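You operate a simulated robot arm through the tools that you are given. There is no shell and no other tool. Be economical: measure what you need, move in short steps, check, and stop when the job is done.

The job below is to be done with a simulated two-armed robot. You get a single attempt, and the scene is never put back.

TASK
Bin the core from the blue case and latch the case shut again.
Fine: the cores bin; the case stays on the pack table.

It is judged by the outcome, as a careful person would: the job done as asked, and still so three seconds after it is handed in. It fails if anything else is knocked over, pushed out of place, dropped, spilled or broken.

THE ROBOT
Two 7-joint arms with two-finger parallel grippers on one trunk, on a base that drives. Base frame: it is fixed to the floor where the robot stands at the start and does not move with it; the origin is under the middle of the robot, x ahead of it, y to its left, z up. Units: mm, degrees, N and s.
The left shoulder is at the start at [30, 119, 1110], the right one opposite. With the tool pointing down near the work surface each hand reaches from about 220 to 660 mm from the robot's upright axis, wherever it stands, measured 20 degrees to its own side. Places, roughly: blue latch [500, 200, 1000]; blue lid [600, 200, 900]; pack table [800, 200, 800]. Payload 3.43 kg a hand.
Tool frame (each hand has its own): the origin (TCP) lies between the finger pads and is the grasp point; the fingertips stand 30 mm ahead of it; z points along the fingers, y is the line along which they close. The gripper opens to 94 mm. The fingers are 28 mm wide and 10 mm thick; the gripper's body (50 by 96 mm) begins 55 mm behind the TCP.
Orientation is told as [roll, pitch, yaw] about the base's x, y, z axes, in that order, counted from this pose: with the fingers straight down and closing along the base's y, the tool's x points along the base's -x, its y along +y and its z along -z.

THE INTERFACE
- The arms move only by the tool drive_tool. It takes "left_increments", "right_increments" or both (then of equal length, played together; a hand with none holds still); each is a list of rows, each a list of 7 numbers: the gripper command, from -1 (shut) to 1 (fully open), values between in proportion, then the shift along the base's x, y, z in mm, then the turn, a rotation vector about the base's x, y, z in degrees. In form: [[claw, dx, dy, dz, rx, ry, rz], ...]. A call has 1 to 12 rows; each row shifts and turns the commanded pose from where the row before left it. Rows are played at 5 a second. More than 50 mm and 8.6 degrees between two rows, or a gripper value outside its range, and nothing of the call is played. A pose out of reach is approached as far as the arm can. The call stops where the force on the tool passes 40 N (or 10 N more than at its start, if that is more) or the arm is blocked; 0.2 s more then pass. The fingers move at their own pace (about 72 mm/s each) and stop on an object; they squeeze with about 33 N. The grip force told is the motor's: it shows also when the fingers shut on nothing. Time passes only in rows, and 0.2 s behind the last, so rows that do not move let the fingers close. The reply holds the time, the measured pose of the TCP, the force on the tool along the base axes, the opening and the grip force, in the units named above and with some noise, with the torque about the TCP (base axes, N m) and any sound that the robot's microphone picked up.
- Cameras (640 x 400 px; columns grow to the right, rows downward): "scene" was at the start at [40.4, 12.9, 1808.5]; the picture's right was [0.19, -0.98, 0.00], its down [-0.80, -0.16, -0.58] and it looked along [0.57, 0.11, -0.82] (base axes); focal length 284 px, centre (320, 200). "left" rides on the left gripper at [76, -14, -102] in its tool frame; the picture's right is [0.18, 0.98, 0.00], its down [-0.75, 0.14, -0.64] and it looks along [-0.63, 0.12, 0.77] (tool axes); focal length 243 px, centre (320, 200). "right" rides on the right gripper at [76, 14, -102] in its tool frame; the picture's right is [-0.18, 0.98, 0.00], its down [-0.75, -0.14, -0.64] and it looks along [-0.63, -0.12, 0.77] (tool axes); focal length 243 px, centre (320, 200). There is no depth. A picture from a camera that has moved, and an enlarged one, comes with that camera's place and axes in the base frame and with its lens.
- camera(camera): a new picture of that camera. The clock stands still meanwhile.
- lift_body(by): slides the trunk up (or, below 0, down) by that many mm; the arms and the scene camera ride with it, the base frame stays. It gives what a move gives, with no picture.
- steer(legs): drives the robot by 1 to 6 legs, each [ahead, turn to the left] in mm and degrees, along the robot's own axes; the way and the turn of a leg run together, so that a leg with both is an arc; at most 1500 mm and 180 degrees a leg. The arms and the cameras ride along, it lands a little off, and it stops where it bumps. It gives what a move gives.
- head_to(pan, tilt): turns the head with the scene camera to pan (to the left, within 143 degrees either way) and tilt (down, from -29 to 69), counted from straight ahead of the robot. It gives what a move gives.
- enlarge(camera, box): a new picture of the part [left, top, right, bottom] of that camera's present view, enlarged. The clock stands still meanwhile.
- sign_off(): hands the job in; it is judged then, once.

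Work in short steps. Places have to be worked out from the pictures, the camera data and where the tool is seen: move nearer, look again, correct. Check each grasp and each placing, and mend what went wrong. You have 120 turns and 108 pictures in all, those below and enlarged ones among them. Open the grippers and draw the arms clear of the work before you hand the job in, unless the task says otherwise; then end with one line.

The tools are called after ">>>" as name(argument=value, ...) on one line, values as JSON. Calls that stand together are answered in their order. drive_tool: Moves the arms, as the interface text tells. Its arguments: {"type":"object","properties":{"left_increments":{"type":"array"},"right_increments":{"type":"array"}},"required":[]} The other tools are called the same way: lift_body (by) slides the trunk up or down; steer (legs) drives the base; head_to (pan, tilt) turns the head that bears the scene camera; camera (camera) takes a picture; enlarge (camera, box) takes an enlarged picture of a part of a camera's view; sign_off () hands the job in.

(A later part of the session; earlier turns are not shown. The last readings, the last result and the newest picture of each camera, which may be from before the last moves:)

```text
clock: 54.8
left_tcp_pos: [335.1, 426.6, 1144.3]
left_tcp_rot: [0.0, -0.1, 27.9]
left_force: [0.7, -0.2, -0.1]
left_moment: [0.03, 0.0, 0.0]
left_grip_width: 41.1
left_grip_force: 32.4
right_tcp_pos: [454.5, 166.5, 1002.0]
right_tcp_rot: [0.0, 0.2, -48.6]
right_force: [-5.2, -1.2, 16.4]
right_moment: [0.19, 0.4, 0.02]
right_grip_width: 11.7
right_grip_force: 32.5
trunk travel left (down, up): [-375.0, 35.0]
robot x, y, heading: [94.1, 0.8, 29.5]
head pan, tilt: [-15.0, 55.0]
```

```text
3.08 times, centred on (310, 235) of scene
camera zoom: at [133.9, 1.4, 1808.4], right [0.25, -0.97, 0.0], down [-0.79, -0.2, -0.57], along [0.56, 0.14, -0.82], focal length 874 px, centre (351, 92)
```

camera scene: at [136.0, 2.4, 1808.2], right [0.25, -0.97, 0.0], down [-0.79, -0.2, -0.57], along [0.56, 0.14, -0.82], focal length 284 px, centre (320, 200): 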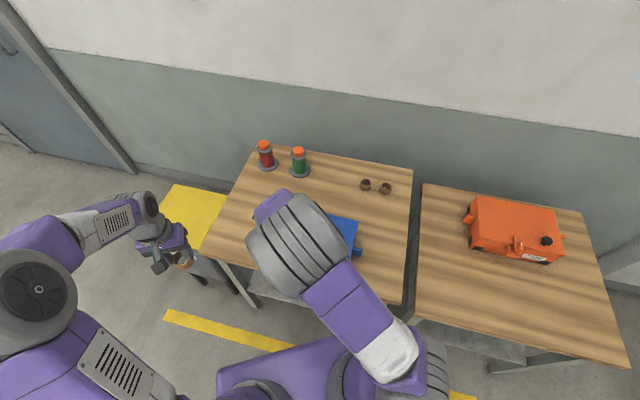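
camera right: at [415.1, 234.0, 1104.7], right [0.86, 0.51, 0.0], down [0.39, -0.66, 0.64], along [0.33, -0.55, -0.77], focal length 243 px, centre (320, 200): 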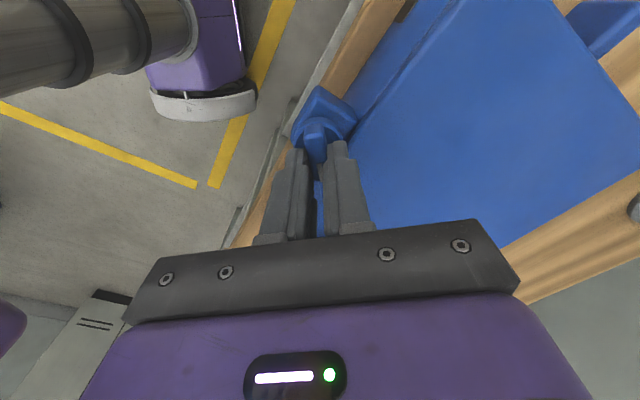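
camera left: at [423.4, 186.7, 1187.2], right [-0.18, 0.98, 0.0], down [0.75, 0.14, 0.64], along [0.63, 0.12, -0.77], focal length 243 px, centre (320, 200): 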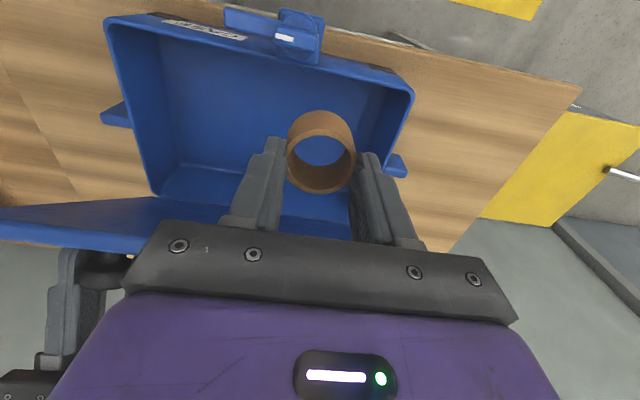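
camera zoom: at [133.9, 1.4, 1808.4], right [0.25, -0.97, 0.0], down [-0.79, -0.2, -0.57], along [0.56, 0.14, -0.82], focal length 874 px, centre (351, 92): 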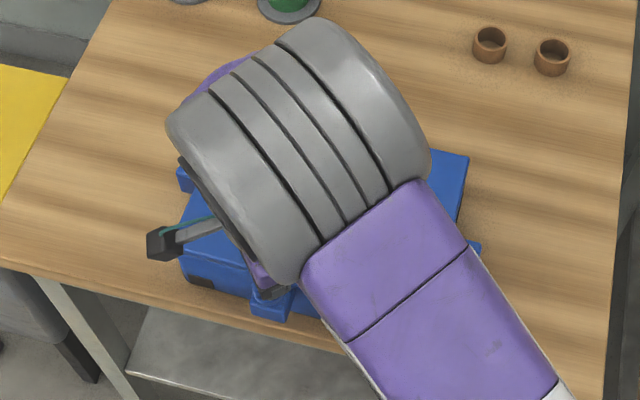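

The seam looks closed and the torque is low, so the tongue is just riding onto the lid. I'll continue carefully, easing up 2 mm.

>>> drive_tool(right_increments=[[-1, 0.8, 0.8, 2, 0, 0, 8.2], [-1, 0.7, 0.8, 0, 0, 0, 8.2], [-1, 0.5, 0.9, 0, 0, 0, 8.2]])

>>> enlarge(camera="right", box=[200, 40, 460, 240])

```text
clock: 55.6
left_tcp_pos: [336.7, 427.0, 1144.0]
left_tcp_rot: [0.0, 0.1, 27.9]
left_force: [0.4, 0.0, 0.4]
left_moment: [0.01, 0.0, -0.04]
left_grip_width: 40.9
left_grip_force: 32.8
right_tcp_pos: [458.3, 170.3, 1000.8]
right_tcp_rot: [-0.2, 0.1, -24.2]
right_force: [0.1, -0.3, 0.6]
right_moment: [-0.21, -0.3, 0.01]
right_grip_width: 11.1
right_grip_force: 33.4
trunk travel left (down, up): [-375.0, 35.0]
robot x, y, heading: [90.0, -0.8, 29.0]
head pan, tilt: [-15.0, 55.0]
```

```text
2.00 times, centred on (330, 140) of right
camera zoom: at [394.3, 214.8, 1104.6], right [0.57, 0.82, 0.0], down [0.63, -0.44, 0.64], along [0.52, -0.37, -0.77], focal length 485 px, centre (300, 320)
```

zoom: 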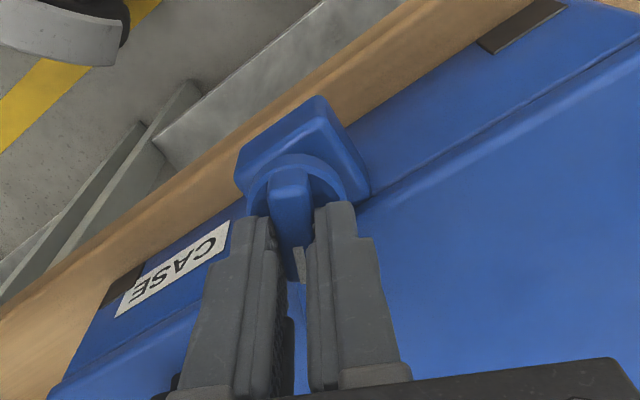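

It's smooth, with the force gone. I'll turn the last 24° to closed.

>>> drive_tool(right_increments=[[-1, 0.4, 1, 0, 0, 0, 8.2], [-1, 0.3, 1, 0, 0, 0, 8.2], [-1, 0.1, 1, 0, 0, 0, 8]])

>>> enlarge(camera="right", box=[200, 40, 460, 240])

```text
clock: 56.4
left_tcp_pos: [336.4, 427.1, 1143.8]
left_tcp_rot: [0.0, 0.0, 27.9]
left_force: [-0.4, -0.3, -0.8]
left_moment: [-0.02, 0.0, 0.02]
left_grip_width: 41.0
left_grip_force: 33.4
right_tcp_pos: [460.2, 171.3, 1000.1]
right_tcp_rot: [-0.1, 0.1, 0.1]
right_force: [-1.7, -0.3, -0.4]
right_moment: [-0.02, 0.23, -0.19]
right_grip_width: 11.7
right_grip_force: 33.1
trunk travel left (down, up): [-375.0, 35.0]
robot x, y, heading: [92.0, -1.6, 29.2]
head pan, tilt: [-15.0, 55.0]
```

```text
2.00 times, centred on (330, 140) of right
camera zoom: at [382.5, 186.4, 1105.0], right [0.18, 0.98, 0.0], down [0.76, -0.14, 0.64], along [0.63, -0.12, -0.77], focal length 485 px, centre (300, 320)
```

zoom: 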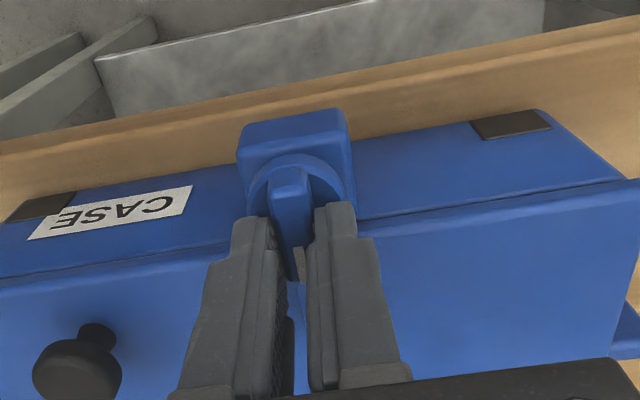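

The latch is at its closed stop with the bar square over the lid. I'll release, raise and draw the right arm back.

>>> drive_tool(right_increments=[[-0.2, 0, 0, 0, 0, 0, 0], [-0.2, 0, 0, 0, 0, 0, 0], [-0.2, 0, 0, 45, 0, 0, 0], [-0.2, 0, 0, 48, 0, 0, 0], [0, -20, -35, 25, 0, 0, 4], [0, -20, -35, 25, 0, 0, 4], [0, -20, -35, 25, 0, 0, 4], [0, -20, -35, 25, 0, 0, 4], [0, -20, -35, 25, 0, 0, 4]])

>>> enlarge(camera="scene", box=[230, 170, 390, 300])

>>> enlarge(camera="scene", box=[100, 160, 270, 310])

```text
clock: 58.4
left_tcp_pos: [336.1, 425.1, 1145.0]
left_tcp_rot: [0.1, 0.0, 27.9]
left_force: [0.3, -0.7, 0.0]
left_moment: [0.0, 0.03, 0.04]
left_grip_width: 41.0
left_grip_force: 33.1
right_tcp_pos: [358.7, -2.1, 1218.9]
right_tcp_rot: [-0.3, 0.0, 20.1]
right_force: [-0.3, -1.0, -0.3]
right_moment: [-0.01, 0.03, 0.03]
right_grip_width: 47.5
right_grip_force: 0.1
trunk travel left (down, up): [-375.0, 35.0]
robot x, y, heading: [93.0, 1.7, 29.3]
head pan, tilt: [-15.0, 55.0]
```

```text
3.08 times, centred on (310, 235) of scene
camera zoom: at [134.9, -0.1, 1808.3], right [0.25, -0.97, 0.0], down [-0.79, -0.2, -0.57], along [0.56, 0.14, -0.82], focal length 874 px, centre (351, 92)
```

zoom: 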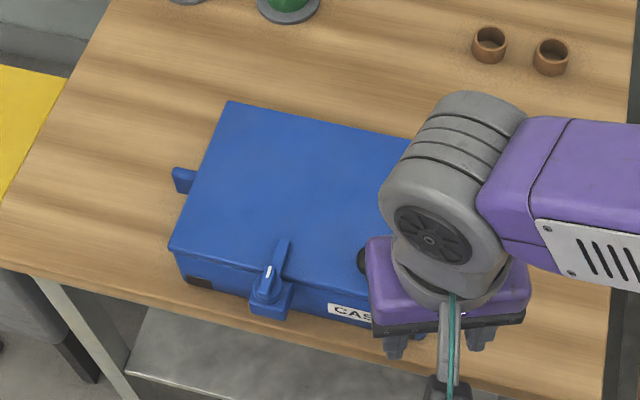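

```text
2.67 times, centred on (185, 235) of scene
camera zoom: at [134.9, -0.1, 1808.3], right [0.25, -0.97, 0.0], down [-0.79, -0.2, -0.57], along [0.56, 0.14, -0.82], focal length 757 px, centre (680, 107)
```

zoom: 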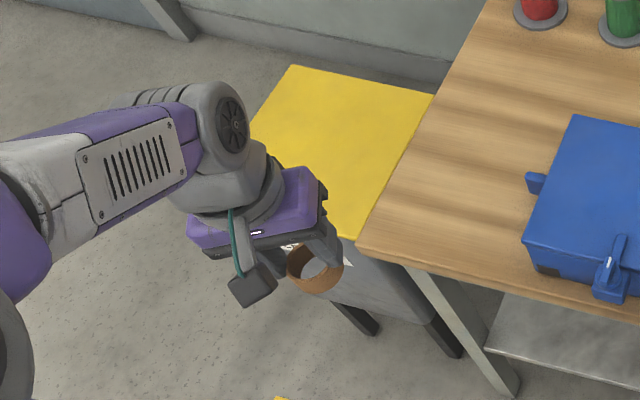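

The case is shut and latched. The bin lid is about x 460–710, y 530–770, z≈870, and a lever sticks out on its left to about y≈910. I'll drive over to stand in front of the bin.

>>> steer(legs=[[0, 61], [700, 0], [0, -90]])

>>> head_to(pan=0, tilt=55)

>>> camera(camera="scene")

```text
clock: 68.7
left_tcp_pos: [495.0, 958.1, 1144.5]
left_tcp_rot: [0.0, 0.0, -0.3]
left_force: [-0.1, -0.3, -0.4]
left_moment: [0.01, -0.01, 0.0]
left_grip_width: 40.8
left_grip_force: 32.8
right_tcp_pos: [315.4, 570.3, 1218.5]
right_tcp_rot: [0.0, 0.1, -8.1]
right_force: [0.5, 0.8, 0.1]
right_moment: [0.01, 0.01, -0.01]
right_grip_width: 47.2
right_grip_force: 0.1
trunk travel left (down, up): [-375.0, 35.0]
robot x, y, heading: [81.5, 693.7, 1.2]
head pan, tilt: [-15.0, 55.0]
```

```text
clock: 69.5
left_tcp_pos: [495.5, 956.9, 1144.6]
left_tcp_rot: [0.1, 0.0, -0.3]
left_force: [0.0, 0.1, -0.2]
left_moment: [0.02, 0.03, -0.03]
left_grip_width: 41.1
left_grip_force: 33.0
right_tcp_pos: [315.0, 569.6, 1217.9]
right_tcp_rot: [-0.1, 0.1, -8.1]
right_force: [0.8, 0.3, -0.3]
right_moment: [-0.01, -0.02, -0.02]
right_grip_width: 47.1
right_grip_force: 0.1
trunk travel left (down, up): [-375.0, 35.0]
robot x, y, heading: [75.9, 694.7, 1.1]
head pan, tilt: [0.0, 55.0]
```

```text
36 pictures are left
camera scene: at [120.8, 695.6, 1808.2], right [0.02, -1.0, 0.0], down [-0.82, -0.02, -0.57], along [0.57, 0.01, -0.82], focal length 284 px, centre (320, 200)
```

scene: 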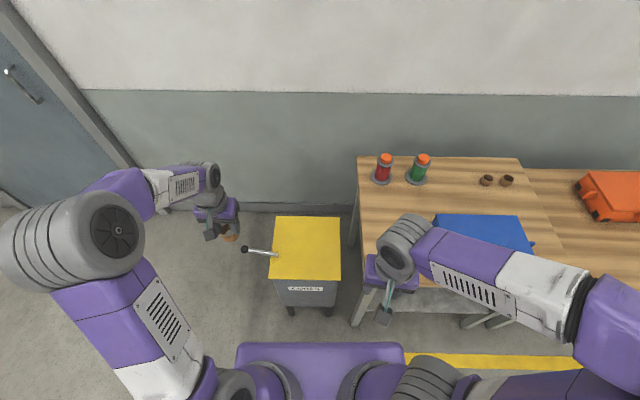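

>>> enlarge(camera="scene", box=[225, 200, 365, 330])

>>> camera(camera="left")

>>> camera(camera="right")

```text
3.08 times, centred on (295, 265) of scene
camera zoom: at [120.8, 695.6, 1808.2], right [0.02, -1.0, 0.0], down [-0.82, -0.02, -0.57], along [0.57, 0.01, -0.82], focal length 874 px, centre (397, 0)
```

zoom: 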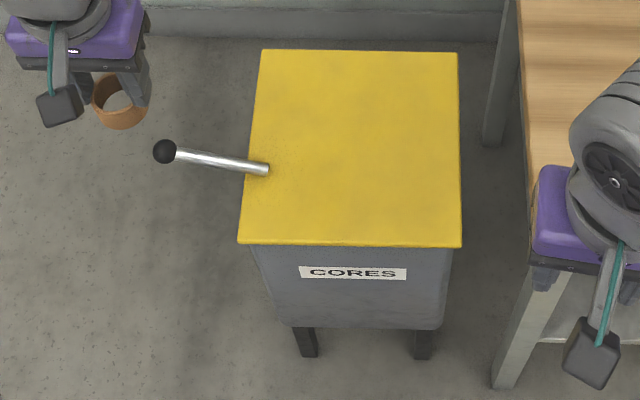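

```text
34 pictures are left
camera left: at [419.0, 944.3, 1245.6], right [-0.18, 0.98, 0.0], down [0.75, 0.14, 0.64], along [0.63, 0.12, -0.77], focal length 243 px, centre (320, 200)
```

left: 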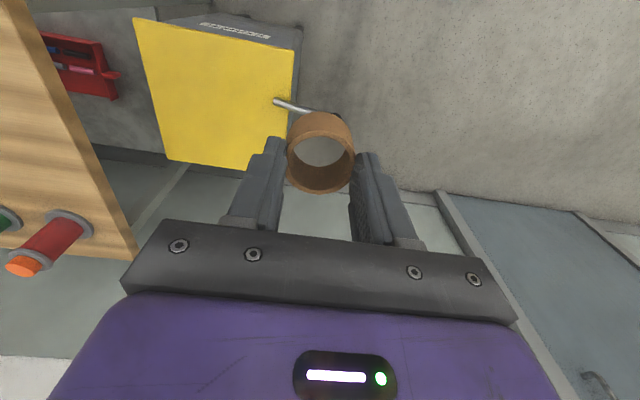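

```text
33 pictures are left
camera right: at [241.4, 596.0, 1321.3], right [0.32, 0.95, 0.0], down [0.73, -0.24, 0.64], along [0.61, -0.21, -0.77], focal length 243 px, centre (320, 200)
```

right: 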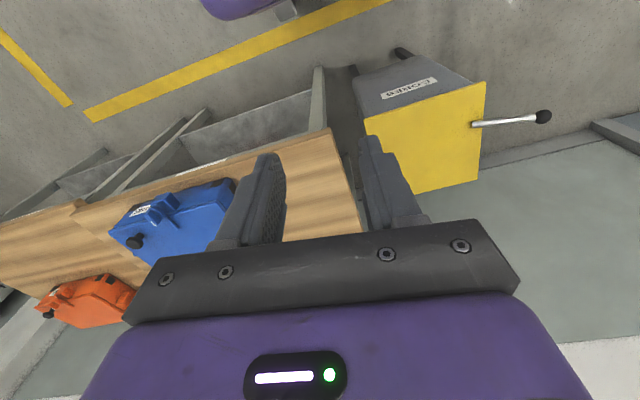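

The bin lid is about x 487–768, y 620–898, z≈748. The lever's base is at (586, 871) and its ball at about (595, 1000, 782). To learn how it works with the free right hand, I'll shift the robot 310 mm left.

>>> steer(legs=[[0, 89], [310, 0], [0, -90]])

>>> drive_tool(right_increments=[[-1, 35, 20, -20, 0, 0, 2], [-1, 35, 20, -20, 0, 0, 2], [-1, 35, 20, -30, 0, 0, 2], [-1, 35, 20, -30, 0, 0, 2]])

>>> camera(camera="right")

```text
clock: 79.2
left_tcp_pos: [531.9, 1243.0, 1144.2]
left_tcp_rot: [0.0, 0.1, -5.5]
left_force: [-0.3, 0.3, 0.1]
left_moment: [-0.02, -0.02, -0.03]
left_grip_width: 41.1
left_grip_force: 33.2
right_tcp_pos: [318.6, 870.9, 1217.4]
right_tcp_rot: [-0.1, 0.3, -13.2]
right_force: [0.1, -0.6, -1.1]
right_moment: [0.01, 0.01, -0.01]
right_grip_width: 47.2
right_grip_force: 0.1
trunk travel left (down, up): [-375.0, 35.0]
robot x, y, heading: [93.8, 1020.8, -4.0]
head pan, tilt: [0.0, 55.0]
```

```text
refused: row 3 steps farther than a row can; nothing moved
```

```text
32 pictures are left
camera right: at [246.1, 904.4, 1321.3], right [0.4, 0.91, 0.0], down [0.7, -0.31, 0.64], along [0.58, -0.26, -0.77], focal length 243 px, centre (320, 200)
```

right: 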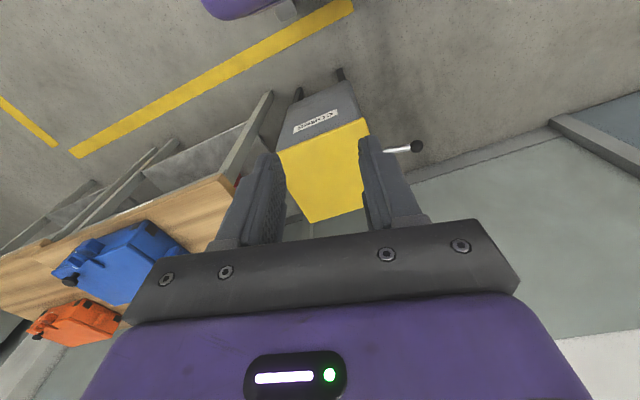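

The ball is confirmed near (592, 1003, 782). I'll bring the closed right fingers above the lever just inboard of the ball.

>>> drive_tool(right_increments=[[-1, 25, 10.5, -31, 0, 0, 1.2], [-1, 25, 10.5, -31, 0, 0, 1.2], [-1, 25, 10.5, -31, 0, 0, 1.2], [-1, 25, 10.5, -31, 0, 0, 1.2], [-1, 25, 10.5, -31, 0, 0, 1.2], [-1, 25, 10.5, -31, 0, 0, 1.2], [-1, 25, 10.5, -31, 0, 0, 1.2], [-1, 25, 10.5, -31, 0, 0, 1.2], [-1, 25, 10.5, -31, 0, 0, 1.2], [-1, 25, 10.5, -31, 0, 0, 1.2], [-1, 25, 10.5, -31, 0, 0, 1.2]])

>>> camera(camera="right")

>>> camera(camera="scene")

```text
clock: 81.6
left_tcp_pos: [532.7, 1241.5, 1144.2]
left_tcp_rot: [0.0, 0.0, -5.4]
left_force: [0.1, 0.8, -0.2]
left_moment: [-0.02, 0.03, -0.03]
left_grip_width: 41.3
left_grip_force: 33.2
right_tcp_pos: [594.5, 987.6, 875.2]
right_tcp_rot: [0.0, 0.2, 0.0]
right_force: [0.2, 0.3, -0.2]
right_moment: [0.02, -0.02, 0.0]
right_grip_width: 0.2
right_grip_force: 33.3
trunk travel left (down, up): [-375.0, 35.0]
robot x, y, heading: [97.4, 1021.3, -4.0]
head pan, tilt: [0.0, 55.0]
```

```text
31 pictures are left
camera right: at [517.8, 1003.2, 980.1], right [0.18, 0.98, 0.0], down [0.76, -0.14, 0.64], along [0.63, -0.12, -0.77], focal length 243 px, centre (320, 200)
```

right: 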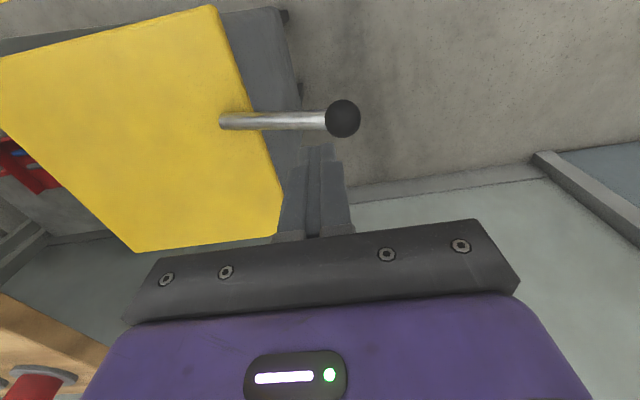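

```text
30 pictures are left
camera scene: at [136.3, 1014.8, 1808.2], right [-0.07, -1.0, 0.0], down [-0.82, 0.06, -0.57], along [0.57, -0.04, -0.82], focal length 284 px, centre (320, 200)
```

scene: 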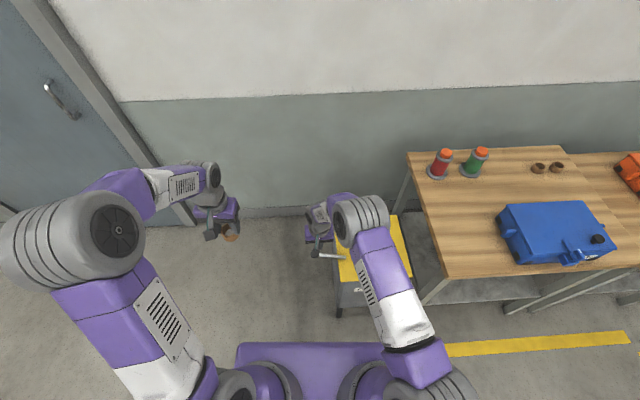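

The lever is fixed to the lid near its left edge. I'll press down gently on it and watch whether the lid tips.

>>> drive_tool(right_increments=[[-1, 2, 2, -20, 0, 0, 0], [-1, 0, 0, -20, 0, 0, 0], [-1, 0, 0, -10, 0, 0, 0], [-1, 0, 0, -10, 0, 0, 0], [-1, 0, 0, -10, 0, 0, 0], [-1, 0, 0, -10, 0, 0, 0]])

>>> camera(camera="right")

```text
clock: 83.0
left_tcp_pos: [530.9, 1242.9, 1145.6]
left_tcp_rot: [-0.1, 0.1, -5.4]
left_force: [0.6, 0.2, 0.2]
left_moment: [0.01, 0.03, 0.01]
left_grip_width: 41.0
left_grip_force: 33.0
right_tcp_pos: [595.5, 990.4, 795.5]
right_tcp_rot: [0.0, 0.1, 0.0]
right_force: [0.3, 1.7, 4.3]
right_moment: [0.05, -0.03, -0.02]
right_grip_width: 0.2
right_grip_force: 33.0
trunk travel left (down, up): [-375.0, 35.0]
robot x, y, heading: [95.9, 1017.9, -3.5]
head pan, tilt: [0.0, 55.0]
```

```text
29 pictures are left
camera right: at [518.4, 1005.5, 899.6], right [0.18, 0.98, 0.0], down [0.75, -0.14, 0.64], along [0.63, -0.12, -0.77], focal length 243 px, centre (320, 200)
```

right: 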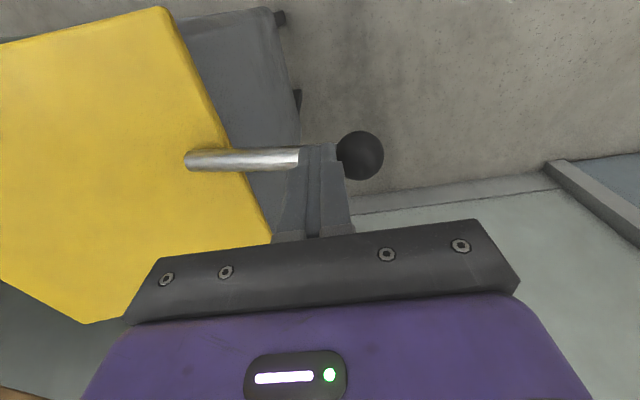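

Only about 4 N and the lid seems to be tipping: pressing opens it. I'll press on further.

>>> drive_tool(right_increments=[[-1, 0, 0, -10, 0, 0, 0], [-1, 0, 0, -10, 0, 0, 0], [-1, 0, -1, -10, 0, 0, 0], [-1, 0, -2, -10, 0, 0, 0], [-1, 0, -3, -10, 0, 0, 0]])

>>> camera(camera="scene")

>>> camera(camera="right")

```text
clock: 84.2
left_tcp_pos: [532.3, 1242.6, 1144.0]
left_tcp_rot: [0.0, 0.1, -5.4]
left_force: [0.8, -1.0, -0.2]
left_moment: [0.02, 0.03, -0.01]
left_grip_width: 41.1
left_grip_force: 32.2
right_tcp_pos: [594.7, 985.1, 745.3]
right_tcp_rot: [-0.2, 0.1, -0.1]
right_force: [0.4, 12.0, 4.9]
right_moment: [0.29, -0.02, 0.08]
right_grip_width: 0.1
right_grip_force: 33.1
trunk travel left (down, up): [-375.0, 35.0]
robot x, y, heading: [95.2, 1018.2, -3.7]
head pan, tilt: [0.0, 55.0]
```

```text
28 pictures are left
camera scene: at [134.9, 1016.1, 1808.2], right [-0.07, -1.0, 0.0], down [-0.82, 0.05, -0.57], along [0.57, -0.04, -0.82], focal length 284 px, centre (320, 200)
```

scene: 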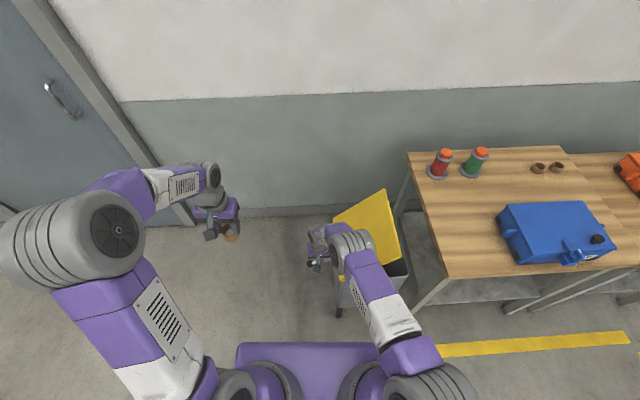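

```text
27 pictures are left
camera right: at [517.2, 1000.4, 849.5], right [0.18, 0.98, 0.0], down [0.76, -0.14, 0.64], along [0.63, -0.12, -0.77], focal length 243 px, centre (320, 200)
```

right: 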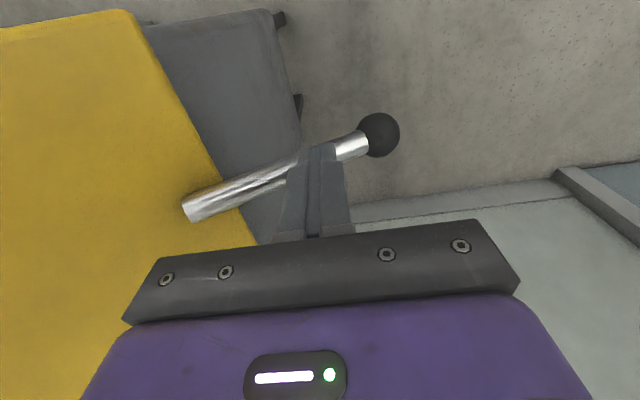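

Pressing the lever swings the lid up about its left edge (now ~36°). I'll follow the lever's arc further while rolling the hand away, so its body stays clear of the rising lid, to see if the lid rests open past vertical.

>>> drive_tool(right_increments=[[-1, 0, -0.4, -6, -7, 0, 0], [-1, 0, -0.4, -6, -7, 0, 0], [-1, 0, -0.4, -6, -7, 0, 0], [-1, 0, -0.4, -6, -7, 0, 0], [-1, 0, -0.4, -6, -7, 0, 0]])

>>> camera(camera="right")

>>> enlarge(camera="scene", box=[270, 160, 440, 330])

```text
clock: 85.4
left_tcp_pos: [530.7, 1242.4, 1144.7]
left_tcp_rot: [-0.1, -0.2, -5.4]
left_force: [0.3, -0.6, -0.8]
left_moment: [-0.02, 0.01, -0.02]
left_grip_width: 41.5
left_grip_force: 33.3
right_tcp_pos: [590.0, 981.6, 737.9]
right_tcp_rot: [-21.2, 1.6, 0.6]
right_force: [-1.9, 18.1, 6.3]
right_moment: [0.34, -0.02, 0.17]
right_grip_width: 0.0
right_grip_force: 32.8
right hand out of reach, approached as far as the arm can: row 3, 4, 5
trunk travel left (down, up): [-375.0, 35.0]
robot x, y, heading: [94.9, 1019.8, -4.0]
head pan, tilt: [0.0, 55.0]
```

```text
26 pictures are left
camera right: at [514.6, 1031.8, 831.4], right [0.17, 0.92, -0.36], down [0.77, 0.11, 0.63], along [0.62, -0.38, -0.69], focal length 243 px, centre (320, 200)
```

right: 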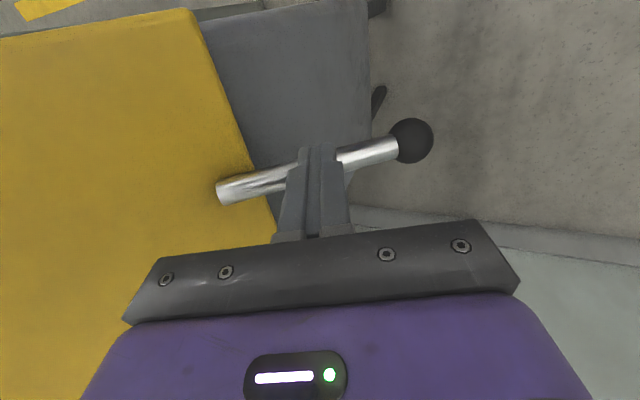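

```text
2.35 times, centred on (355, 245) of scene
camera zoom: at [133.6, 1016.9, 1808.3], right [-0.07, -1.0, 0.0], down [-0.82, 0.05, -0.57], along [0.57, -0.04, -0.82], focal length 668 px, centre (238, 94)
```

zoom: 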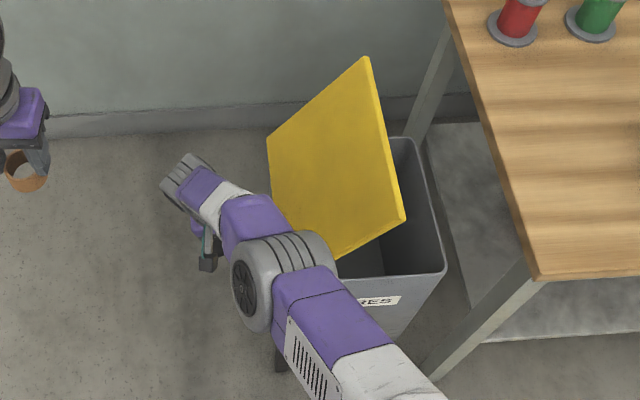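

The lid opens well but the right arm is at its reach limit here. From the front, the left hand should work the lever while the right drops the core, so I'll lower the lid gently first and pass the core over using a clear spot on the table.

>>> drive_tool(right_increments=[[-1, 0, 1, 6, 7, 0, 0], [-1, 0, 1, 6, 7, 0, 0], [-1, 0, 1, 6, 7, 0, 0], [-1, 0, 1, 10, 0, 0, 0], [-1, 0, 1, 10, 0, 0, 0], [-1, 0, 0, 10, 0, 0, 0], [-1, 0, 0, 10, 0, 0, 0], [-1, 0, 0, 10, 0, 0, 0], [-1, 0, 0, 10, 0, 0, 0], [-1, 0, 0, 20, 0, 0, 0], [-1, 0, 0, 40, 0, 0, 0], [-1, 0, 0, 40, 0, 0, 0]])

>>> drive_tool(right_increments=[[0, -25, -12, 30, 0, 0, 0], [0, -25, -12, 30, 0, 0, 0], [0, -25, -12, 30, 0, 0, 0], [0, -25, -12, 30, 0, 0, 0], [0, -25, -12, 30, 0, 0, 0], [0, -25, -12, 30, 0, 0, 0], [0, -25, -12, 30, 0, 0, 0], [0, -25, -12, 30, 0, 0, 0], [0, -25, -12, 30, 0, 0, 0]])

>>> camera(camera="scene")

```text
clock: 88.0
left_tcp_pos: [532.0, 1242.3, 1144.5]
left_tcp_rot: [0.0, 0.1, -5.4]
left_force: [0.7, -0.4, -0.8]
left_moment: [0.01, -0.02, -0.01]
left_grip_width: 41.3
left_grip_force: 33.1
right_tcp_pos: [592.7, 983.3, 915.5]
right_tcp_rot: [-0.2, 1.0, 1.2]
right_force: [-0.9, 0.7, 0.5]
right_moment: [-0.02, -0.04, 0.03]
right_grip_width: 0.0
right_grip_force: 32.9
trunk travel left (down, up): [-375.0, 35.0]
robot x, y, heading: [93.3, 1019.5, -3.9]
head pan, tilt: [0.0, 55.0]
```

```text
clock: 90.0
left_tcp_pos: [529.6, 1241.7, 1146.0]
left_tcp_rot: [0.0, 0.0, -5.4]
left_force: [0.9, -0.6, -0.1]
left_moment: [-0.01, -0.01, -0.01]
left_grip_width: 41.1
left_grip_force: 32.8
right_tcp_pos: [362.4, 874.2, 1185.9]
right_tcp_rot: [-0.2, 0.9, 1.1]
right_force: [-0.9, -0.2, 0.2]
right_moment: [0.02, -0.01, 0.0]
right_grip_width: 47.1
right_grip_force: 0.0
trunk travel left (down, up): [-375.0, 35.0]
robot x, y, heading: [94.7, 1018.4, -3.7]
head pan, tilt: [0.0, 55.0]
```

```text
24 pictures are left
camera scene: at [132.8, 1013.5, 1808.3], right [-0.07, -1.0, 0.0], down [-0.82, 0.06, -0.57], along [0.57, -0.04, -0.82], focal length 284 px, centre (320, 200)
```

scene: 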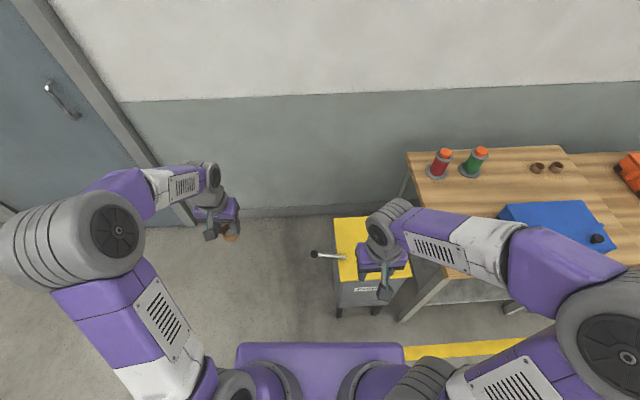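

The lid closes itself, so two hands are indeed needed. I'll drive in front of the table's clear left part (y≈420).

>>> steer(legs=[[0, 93.7], [-600, 0], [0, -90]])

>>> head_to(pan=0, tilt=55)

```text
clock: 101.1
left_tcp_pos: [501.4, 671.0, 1144.3]
left_tcp_rot: [0.0, 0.0, -1.0]
left_force: [0.0, 0.5, 0.2]
left_moment: [0.04, 0.0, 0.01]
left_grip_width: 42.5
left_grip_force: 32.7
right_tcp_pos: [362.5, 292.5, 1187.9]
right_tcp_rot: [-0.1, 1.0, 5.3]
right_force: [-1.2, 0.3, -0.2]
right_moment: [0.02, -0.01, 0.02]
right_grip_width: 47.0
right_grip_force: 0.1
trunk travel left (down, up): [-375.0, 35.0]
robot x, y, heading: [81.4, 414.7, 0.3]
head pan, tilt: [0.0, 55.0]
```

```text
clock: 101.7
left_tcp_pos: [502.0, 669.9, 1143.7]
left_tcp_rot: [0.1, 0.0, -1.1]
left_force: [0.1, 1.2, 0.2]
left_moment: [0.02, 0.0, -0.01]
left_grip_width: 42.1
left_grip_force: 32.7
right_tcp_pos: [363.0, 294.0, 1185.7]
right_tcp_rot: [-0.1, 1.0, 5.3]
right_force: [0.3, -0.2, 0.0]
right_moment: [-0.03, 0.02, 0.03]
right_grip_width: 46.8
right_grip_force: 0.0
trunk travel left (down, up): [-375.0, 35.0]
robot x, y, heading: [79.8, 415.5, 0.4]
head pan, tilt: [0.0, 55.0]
```

Next I'll take the left hand over the clear table area at about (530, 450) and look.

>>> drive_tool(left_increments=[[-1, 4, -31.4, -26, 0, 0, 0], [-1, 4, -31.4, -26, 0, 0, 0], [-1, 4, -31.4, -26, 0, 0, 0], [-1, 4, -31.4, -26, 0, 0, 0], [-1, 4, -31.4, -26, 0, 0, 0], [-1, 4, -31.4, -26, 0, 0, 0], [-1, 4, -31.4, -26, 0, 0, 0]])

>>> camera(camera="left")

>>> camera(camera="scene")

```text
clock: 103.3
left_tcp_pos: [528.6, 451.9, 964.5]
left_tcp_rot: [0.0, 0.1, -1.1]
left_force: [0.2, -0.1, -0.4]
left_moment: [-0.03, 0.01, -0.02]
left_grip_width: 42.5
left_grip_force: 32.8
right_tcp_pos: [363.1, 292.9, 1187.0]
right_tcp_rot: [-0.2, 1.0, 5.3]
right_force: [0.3, -1.0, 0.2]
right_moment: [0.01, 0.02, 0.01]
right_grip_width: 46.6
right_grip_force: 0.0
trunk travel left (down, up): [-375.0, 35.0]
robot x, y, heading: [80.6, 415.3, 0.5]
head pan, tilt: [0.0, 55.0]
```

```text
23 pictures are left
camera left: at [452.2, 439.0, 1066.2], right [-0.17, 0.99, 0.0], down [0.76, 0.13, 0.64], along [0.63, 0.11, -0.77], focal length 243 px, centre (320, 200)
```

left: 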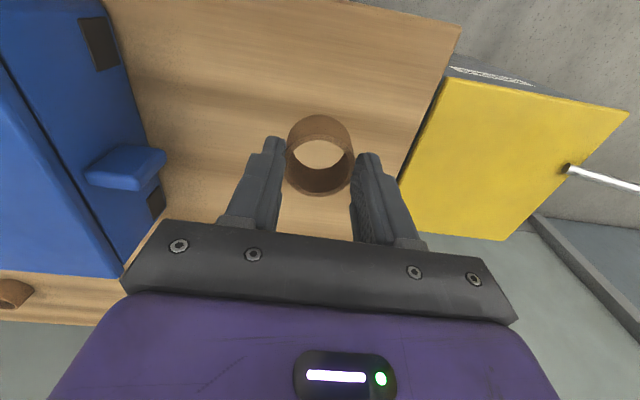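

```text
22 pictures are left
camera scene: at [123.3, 413.8, 1808.2], right [0.01, -1.0, 0.0], down [-0.82, -0.01, -0.57], along [0.57, 0.0, -0.82], focal length 284 px, centre (320, 200)
```

scene: 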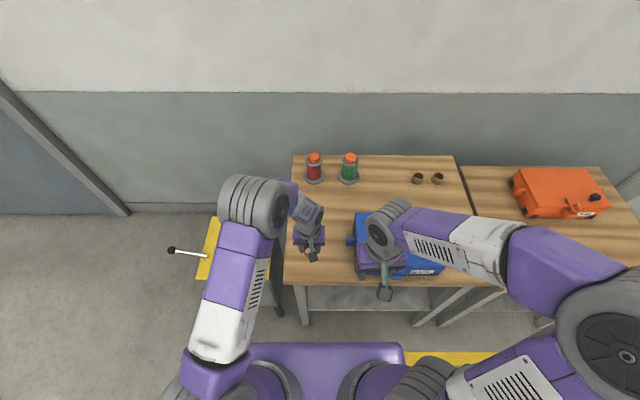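

It's clear all round. I'll lower until the ring touches the table.

>>> drive_tool(left_increments=[[-1, 0, 0, -20, 0, 0, 0], [-1, 0, 0, -15, 0, 0, 0], [-1, 0, 0, -10, 0, 0, 0], [-1, 0, 0, -5, 0, 0, 0]])

>>> drive_tool(left_increments=[[-1, 0, 0, -4, 0, 0, 0], [-1, 0, 0, -4, 0, 0, 0]])

```text
clock: 104.3
left_tcp_pos: [527.7, 451.6, 911.2]
left_tcp_rot: [0.0, 0.1, -1.2]
left_force: [-0.1, 0.5, 0.4]
left_moment: [0.02, 0.0, -0.03]
left_grip_width: 42.6
left_grip_force: 33.2
right_tcp_pos: [363.2, 294.1, 1186.6]
right_tcp_rot: [-0.2, 0.9, 5.3]
right_force: [-0.8, -0.7, 0.2]
right_moment: [-0.01, 0.03, 0.01]
right_grip_width: 47.0
right_grip_force: 0.1
trunk travel left (down, up): [-375.0, 35.0]
robot x, y, heading: [82.8, 417.4, 0.5]
head pan, tilt: [0.0, 55.0]
```

```text
clock: 104.9
left_tcp_pos: [528.0, 452.1, 905.9]
left_tcp_rot: [0.0, 0.0, -1.2]
left_force: [-0.5, 0.2, 6.9]
left_moment: [-0.01, 0.11, 0.01]
left_grip_width: 42.4
left_grip_force: 32.4
right_tcp_pos: [361.6, 293.4, 1187.3]
right_tcp_rot: [-0.2, 0.9, 5.3]
right_force: [-1.2, 0.4, 0.2]
right_moment: [-0.02, 0.01, 0.03]
right_grip_width: 46.9
right_grip_force: 0.1
trunk travel left (down, up): [-375.0, 35.0]
robot x, y, heading: [81.5, 419.6, 0.3]
head pan, tilt: [0.0, 55.0]
```

Contact at TCP z≈906. I'll open, rise, and move the left hand off to the left.

>>> drive_tool(left_increments=[[0.2, 0, 0, 0, 0, 0, 0], [0.4, 0, 0, 0, 0, 0, 0], [0.4, 0, 0, 25, 0, 0, 0], [0.4, 0, 0, 45, 0, 0, 0], [0.4, 0, 0, 45, 0, 0, 0], [0, -10, 40, 25, 0, 0, 0], [0, -10, 40, 25, 0, 0, 0], [0, -10, 40, 25, 0, 0, 0], [0, -10, 40, 15, 0, 0, 0], [0, -10, 40, 0, 0, 0, 0]], right_increments=[[0.6, 0, 0, 0, 0, 0, 0], [0.6, 0, 0, 0, 0, 0, 0], [0.6, 0, 0, 0, 0, 0, 0], [0.6, 0, 0, 0, 0, 0, 0], [0.6, 0, 0, 0, 0, 0, 0], [0.6, 0, 0, 0, 0, 0, 0], [0.6, 30, 30, -20, 0, 0, -1.4], [0.6, 30, 30, -20, 0, 0, -1.4], [0.6, 30, 30, -20, 0, 0, -1.4], [0.6, 30, 30, -20, 0, 0, -1.4]])

>>> camera(camera="right")

```text
clock: 107.1
left_tcp_pos: [480.4, 655.2, 1111.4]
left_tcp_rot: [-0.1, 0.1, -1.1]
left_force: [0.9, 0.4, 0.5]
left_moment: [-0.03, -0.01, -0.02]
left_grip_width: 46.7
left_grip_force: 0.1
right_tcp_pos: [482.7, 416.5, 1109.4]
right_tcp_rot: [-0.4, 0.9, -0.3]
right_force: [-0.9, 0.4, -0.1]
right_moment: [-0.05, -0.03, 0.0]
right_grip_width: 75.3
right_grip_force: 0.1
trunk travel left (down, up): [-375.0, 35.0]
robot x, y, heading: [81.5, 416.3, 0.5]
head pan, tilt: [0.0, 55.0]
```

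```text
21 pictures are left
camera right: at [407.8, 433.1, 1214.3], right [0.19, 0.98, -0.01], down [0.76, -0.14, 0.63], along [0.62, -0.12, -0.78], focal length 243 px, centre (320, 200)
```

right: 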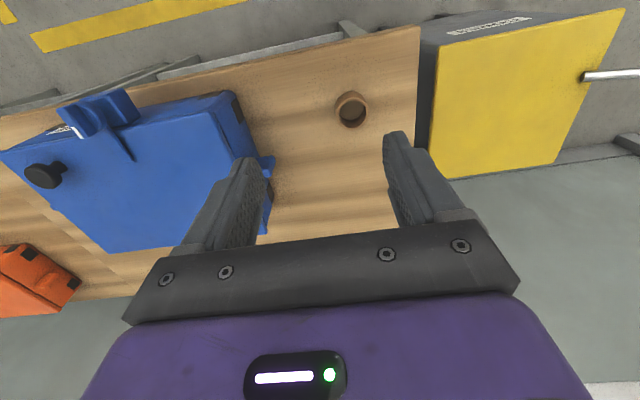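

The core stands at (527, 452). I'll bring the right hand over it, descend to z≈908 and grip.

>>> drive_tool(right_increments=[[0.6, 9, 7, -30, 0, 0, 0], [0.6, 9, 7, -30, 0, 0, 0], [0.6, 9, 7, -30, 0, 0, 0], [0.6, 9, 7, -30, 0, 0, 0], [0.6, 9, 7, -30, 0, 0, 0], [0.6, 0, 0, -25, 0, 0, 0], [0.6, 0, 0, -25, 0, 0, 0], [-1, 0, 0, 0, 0, 0, 0], [-1, 0, 0, 0, 0, 0, 0], [-1, 0, 0, 0, 0, 0, 0]])

>>> camera(camera="right")

```text
clock: 109.3
left_tcp_pos: [481.0, 653.0, 1113.4]
left_tcp_rot: [-0.1, 0.1, -1.0]
left_force: [0.2, 0.3, -0.6]
left_moment: [0.01, -0.01, -0.01]
left_grip_width: 47.1
left_grip_force: 0.1
right_tcp_pos: [528.7, 448.8, 906.7]
right_tcp_rot: [-0.2, 1.0, -0.3]
right_force: [0.0, -0.5, -0.7]
right_moment: [-0.01, 0.03, 0.01]
right_grip_width: 42.9
right_grip_force: 32.8
trunk travel left (down, up): [-375.0, 35.0]
robot x, y, heading: [81.7, 415.7, 0.3]
head pan, tilt: [0.0, 55.0]
```

```text
20 pictures are left
camera right: at [453.2, 465.2, 1012.1], right [0.19, 0.98, -0.01], down [0.76, -0.14, 0.63], along [0.62, -0.12, -0.78], focal length 243 px, centre (320, 200)
```

right: 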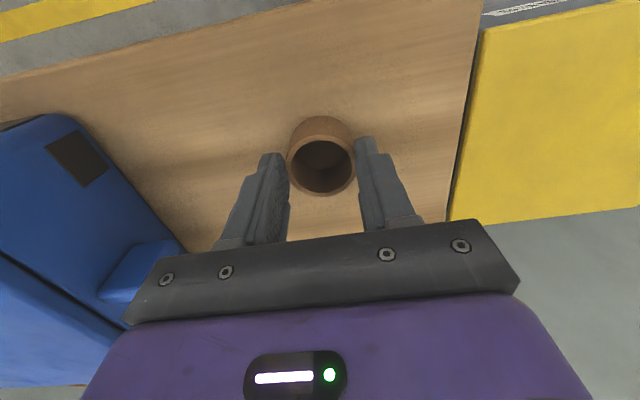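

The core is in the right hand. I'll lift it and retract a bit, then drive to stand in front of the bin (y≈720).

>>> drive_tool(right_increments=[[-1, 0, 0, 30, 0, 0, 0], [-1, 0, 0, 45, 0, 0, 0], [-1, 0, 0, 45, 0, 0, 0], [-1, -20, -25, 35, 0, 0, 0], [-1, -25, -30, 30, 0, 0, 0], [-1, -25, -30, 30, 0, 0, 0]])

>>> steer(legs=[[0, 89.6], [310, 0], [0, -90]])

>>> camera(camera="scene")

```text
clock: 110.7
left_tcp_pos: [478.6, 653.2, 1112.4]
left_tcp_rot: [0.1, -0.1, -1.1]
left_force: [-0.3, 0.7, -0.5]
left_moment: [0.03, -0.02, -0.03]
left_grip_width: 46.9
left_grip_force: 0.1
right_tcp_pos: [456.2, 360.2, 1120.3]
right_tcp_rot: [-0.1, 0.8, -0.3]
right_force: [-0.3, 0.3, -0.8]
right_moment: [0.04, 0.01, 0.01]
right_grip_width: 42.9
right_grip_force: 32.6
trunk travel left (down, up): [-375.0, 35.0]
robot x, y, heading: [81.2, 415.7, 0.3]
head pan, tilt: [0.0, 55.0]
```

```text
clock: 120.5
left_tcp_pos: [495.6, 937.2, 1112.9]
left_tcp_rot: [0.0, 0.0, -4.3]
left_force: [0.5, 0.0, 0.1]
left_moment: [0.02, -0.02, 0.02]
left_grip_width: 47.1
left_grip_force: 0.0
right_tcp_pos: [457.6, 648.6, 1119.2]
right_tcp_rot: [-0.2, 1.0, -3.4]
right_force: [0.2, -0.3, -0.5]
right_moment: [-0.03, 0.0, -0.01]
right_grip_width: 42.9
right_grip_force: 33.2
trunk travel left (down, up): [-375.0, 35.0]
robot x, y, heading: [81.3, 723.9, -2.6]
head pan, tilt: [0.0, 55.0]
```

```text
19 pictures are left
camera scene: at [124.9, 719.7, 1808.2], right [-0.05, -1.0, 0.0], down [-0.82, 0.04, -0.57], along [0.57, -0.03, -0.82], focal length 284 px, centre (320, 200)
```

scene: 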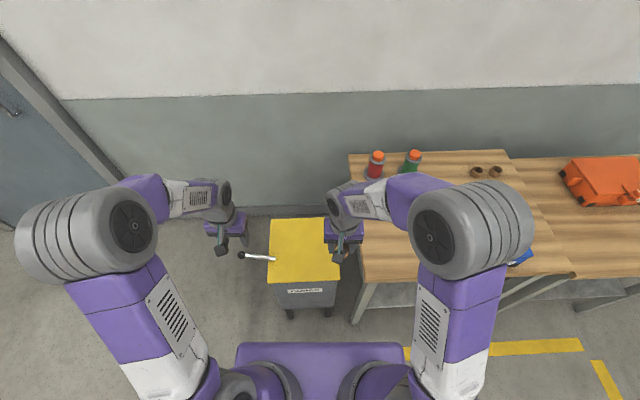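

Both hands are in position. I'll bring the closed left fingers above the lever, rolled 30° so the hand's body leans away from the rising lid.

>>> drive_tool(left_increments=[[-1, 16.5, 11, -37, -5, 0, 0.7], [-1, 16.5, 11, -37, -5, 0, 0.7], [-1, 16.5, 11, -37, -5, 0, 0.7], [-1, 16.5, 11, -37, -5, 0, 0.7], [-1, 16.5, 11, -37, -5, 0, 0.7], [-1, 16.5, 11, -37, -5, 0, 0.7]])

>>> camera(camera="left")

```text
clock: 121.9
left_tcp_pos: [596.6, 998.4, 888.8]
left_tcp_rot: [-30.0, -1.1, 0.3]
left_force: [-0.1, 0.2, -0.8]
left_moment: [-0.02, 0.03, -0.03]
left_grip_width: 0.1
left_grip_force: 32.7
right_tcp_pos: [457.7, 650.0, 1118.6]
right_tcp_rot: [-0.1, 1.0, -3.4]
right_force: [0.7, -0.3, -0.5]
right_moment: [-0.03, 0.06, 0.0]
right_grip_width: 43.1
right_grip_force: 32.9
trunk travel left (down, up): [-375.0, 35.0]
robot x, y, heading: [83.7, 721.6, -2.8]
head pan, tilt: [0.0, 55.0]
```

```text
18 pictures are left
camera left: at [517.6, 1037.6, 982.1], right [-0.18, 0.85, -0.5], down [0.74, 0.45, 0.5], along [0.65, -0.28, -0.71], focal length 243 px, centre (320, 200)
```

left: 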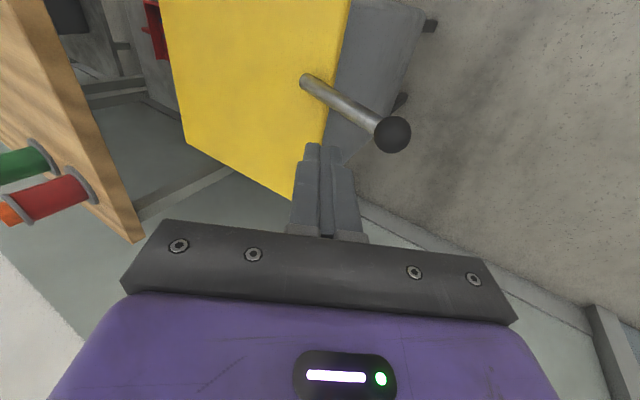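

The lever lies right under the tips. I'll press down along its arc.

>>> drive_tool(left_increments=[[-1, 0, 2, -25, 0, 0, 0], [-1, 0, 0, -25, 0, 0, 0], [-1, 0, 0, -20, 0, 0, 0], [-1, 0, 0, -15, 0, 0, 0], [-1, 0, -1, -15, 0, 0, 0], [-1, 0, -2, -15, 0, 0, 0], [-1, 0, -3, -15, 0, 0, 0], [-1, 0, -4, -15, 0, 0, 0]])

>>> enlarge(camera="scene", box=[190, 170, 390, 330])

```text
clock: 123.7
left_tcp_pos: [591.9, 994.7, 745.2]
left_tcp_rot: [-30.0, -1.1, 0.2]
left_force: [-1.9, 7.8, 3.3]
left_moment: [0.22, 0.04, 0.09]
left_grip_width: 0.0
left_grip_force: 32.8
right_tcp_pos: [458.1, 648.3, 1119.8]
right_tcp_rot: [-0.2, 1.0, -3.4]
right_force: [0.6, -0.3, -0.5]
right_moment: [0.01, 0.02, 0.01]
right_grip_width: 42.7
right_grip_force: 33.3
trunk travel left (down, up): [-375.0, 35.0]
robot x, y, heading: [84.1, 722.9, -2.8]
head pan, tilt: [0.0, 55.0]
```

```text
2.50 times, centred on (290, 250) of scene
camera zoom: at [124.8, 720.3, 1808.2], right [-0.05, -1.0, 0.0], down [-0.82, 0.04, -0.57], along [0.57, -0.03, -0.82], focal length 710 px, centre (395, 75)
```

zoom: 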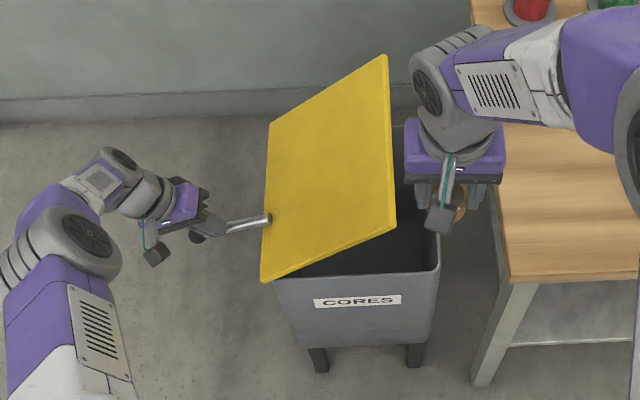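

The left hand opens it nicely (~45°). I'll continue the arc further.

>>> drive_tool(left_increments=[[-1, 0, -4, -9, 0, 0, 0], [-1, 0, -5, -8, 0, 0, 0], [-1, 0, -6, -7, 0, 0, 0], [-1, 0, -7, -6, 0, 0, 0], [-1, 0, -8, -4, 0, 0, 0]])

>>> enlarge(camera="scene", box=[190, 170, 390, 330])

```text
clock: 124.5
left_tcp_pos: [592.6, 990.9, 726.6]
left_tcp_rot: [-29.5, -1.1, 0.5]
left_force: [-9.8, 5.3, 12.5]
left_moment: [-0.16, 0.12, -0.14]
left_grip_width: 0.1
left_grip_force: 33.2
right_tcp_pos: [457.8, 648.5, 1119.0]
right_tcp_rot: [-0.1, 0.9, -3.3]
right_force: [0.5, 0.3, -0.7]
right_moment: [0.01, 0.04, 0.01]
right_grip_width: 43.0
right_grip_force: 32.8
trunk travel left (down, up): [-375.0, 35.0]
robot x, y, heading: [80.0, 722.8, -2.6]
head pan, tilt: [0.0, 55.0]
stopped in row 3 (left hand): the force on the tool passed its limit at 46 N (the readings are from after the stop); the commanded pose is now the measured one
```

```text
2.50 times, centred on (290, 250) of scene
camera zoom: at [123.9, 718.8, 1808.3], right [-0.04, -1.0, 0.0], down [-0.82, 0.04, -0.57], along [0.57, -0.03, -0.82], focal length 710 px, centre (395, 75)
```

zoom: 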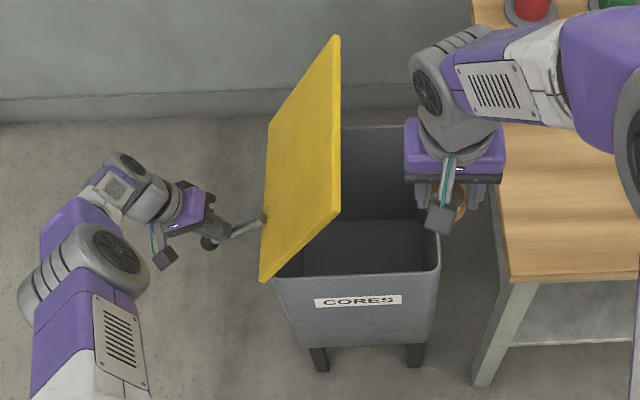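

The lid has come to a stop at roughly 65°, leaving a wide opening. I'll move the right hand with the core over the opening at about (615, 695).

>>> drive_tool(right_increments=[[-1, 39, 11, 0, 0, 0, 0], [-1, 39, 11, 0, 0, 0, 0], [-1, 39, 12, 0, 0, 0, 0], [-1, 39, 12, 0, 0, 0, 0], [-1, 0, 0, -40, 0, 0, 0], [-1, 0, 0, -40, 0, 0, 0]])

>>> enlarge(camera="scene", box=[190, 170, 390, 330])

>>> camera(camera="right")

```text
clock: 125.9
left_tcp_pos: [593.5, 990.8, 726.2]
left_tcp_rot: [-29.4, -1.4, 0.6]
left_force: [-5.9, 11.5, 13.4]
left_moment: [-0.07, 0.02, -0.07]
left_grip_width: 0.2
left_grip_force: 33.5
right_tcp_pos: [612.7, 693.0, 1035.8]
right_tcp_rot: [-0.2, 0.9, -3.3]
right_force: [0.8, -0.1, 0.3]
right_moment: [0.02, 0.02, 0.0]
right_grip_width: 42.9
right_grip_force: 33.1
trunk travel left (down, up): [-375.0, 35.0]
robot x, y, heading: [83.6, 729.2, -2.6]
head pan, tilt: [0.0, 55.0]
```

```text
2.50 times, centred on (290, 250) of scene
camera zoom: at [122.7, 720.9, 1808.3], right [-0.04, -1.0, 0.0], down [-0.82, 0.04, -0.57], along [0.57, -0.03, -0.82], focal length 710 px, centre (395, 75)
```

zoom: 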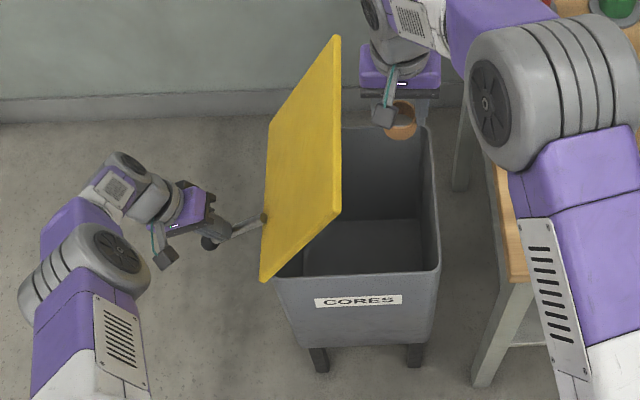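

```text
14 pictures are left
camera right: at [539.1, 712.9, 1141.3], right [0.24, 0.97, -0.01], down [0.75, -0.18, 0.63], along [0.61, -0.16, -0.78], focal length 243 px, centre (320, 200)
```

right: 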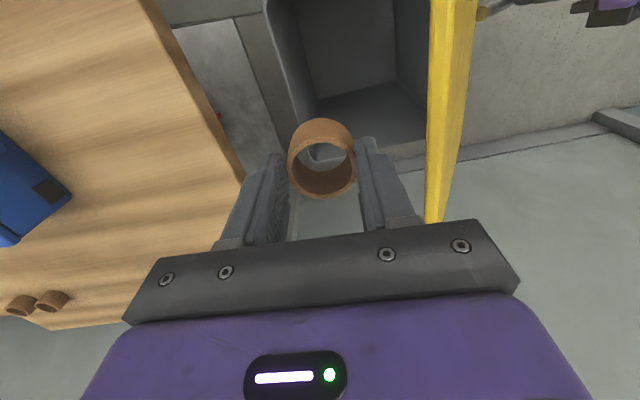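

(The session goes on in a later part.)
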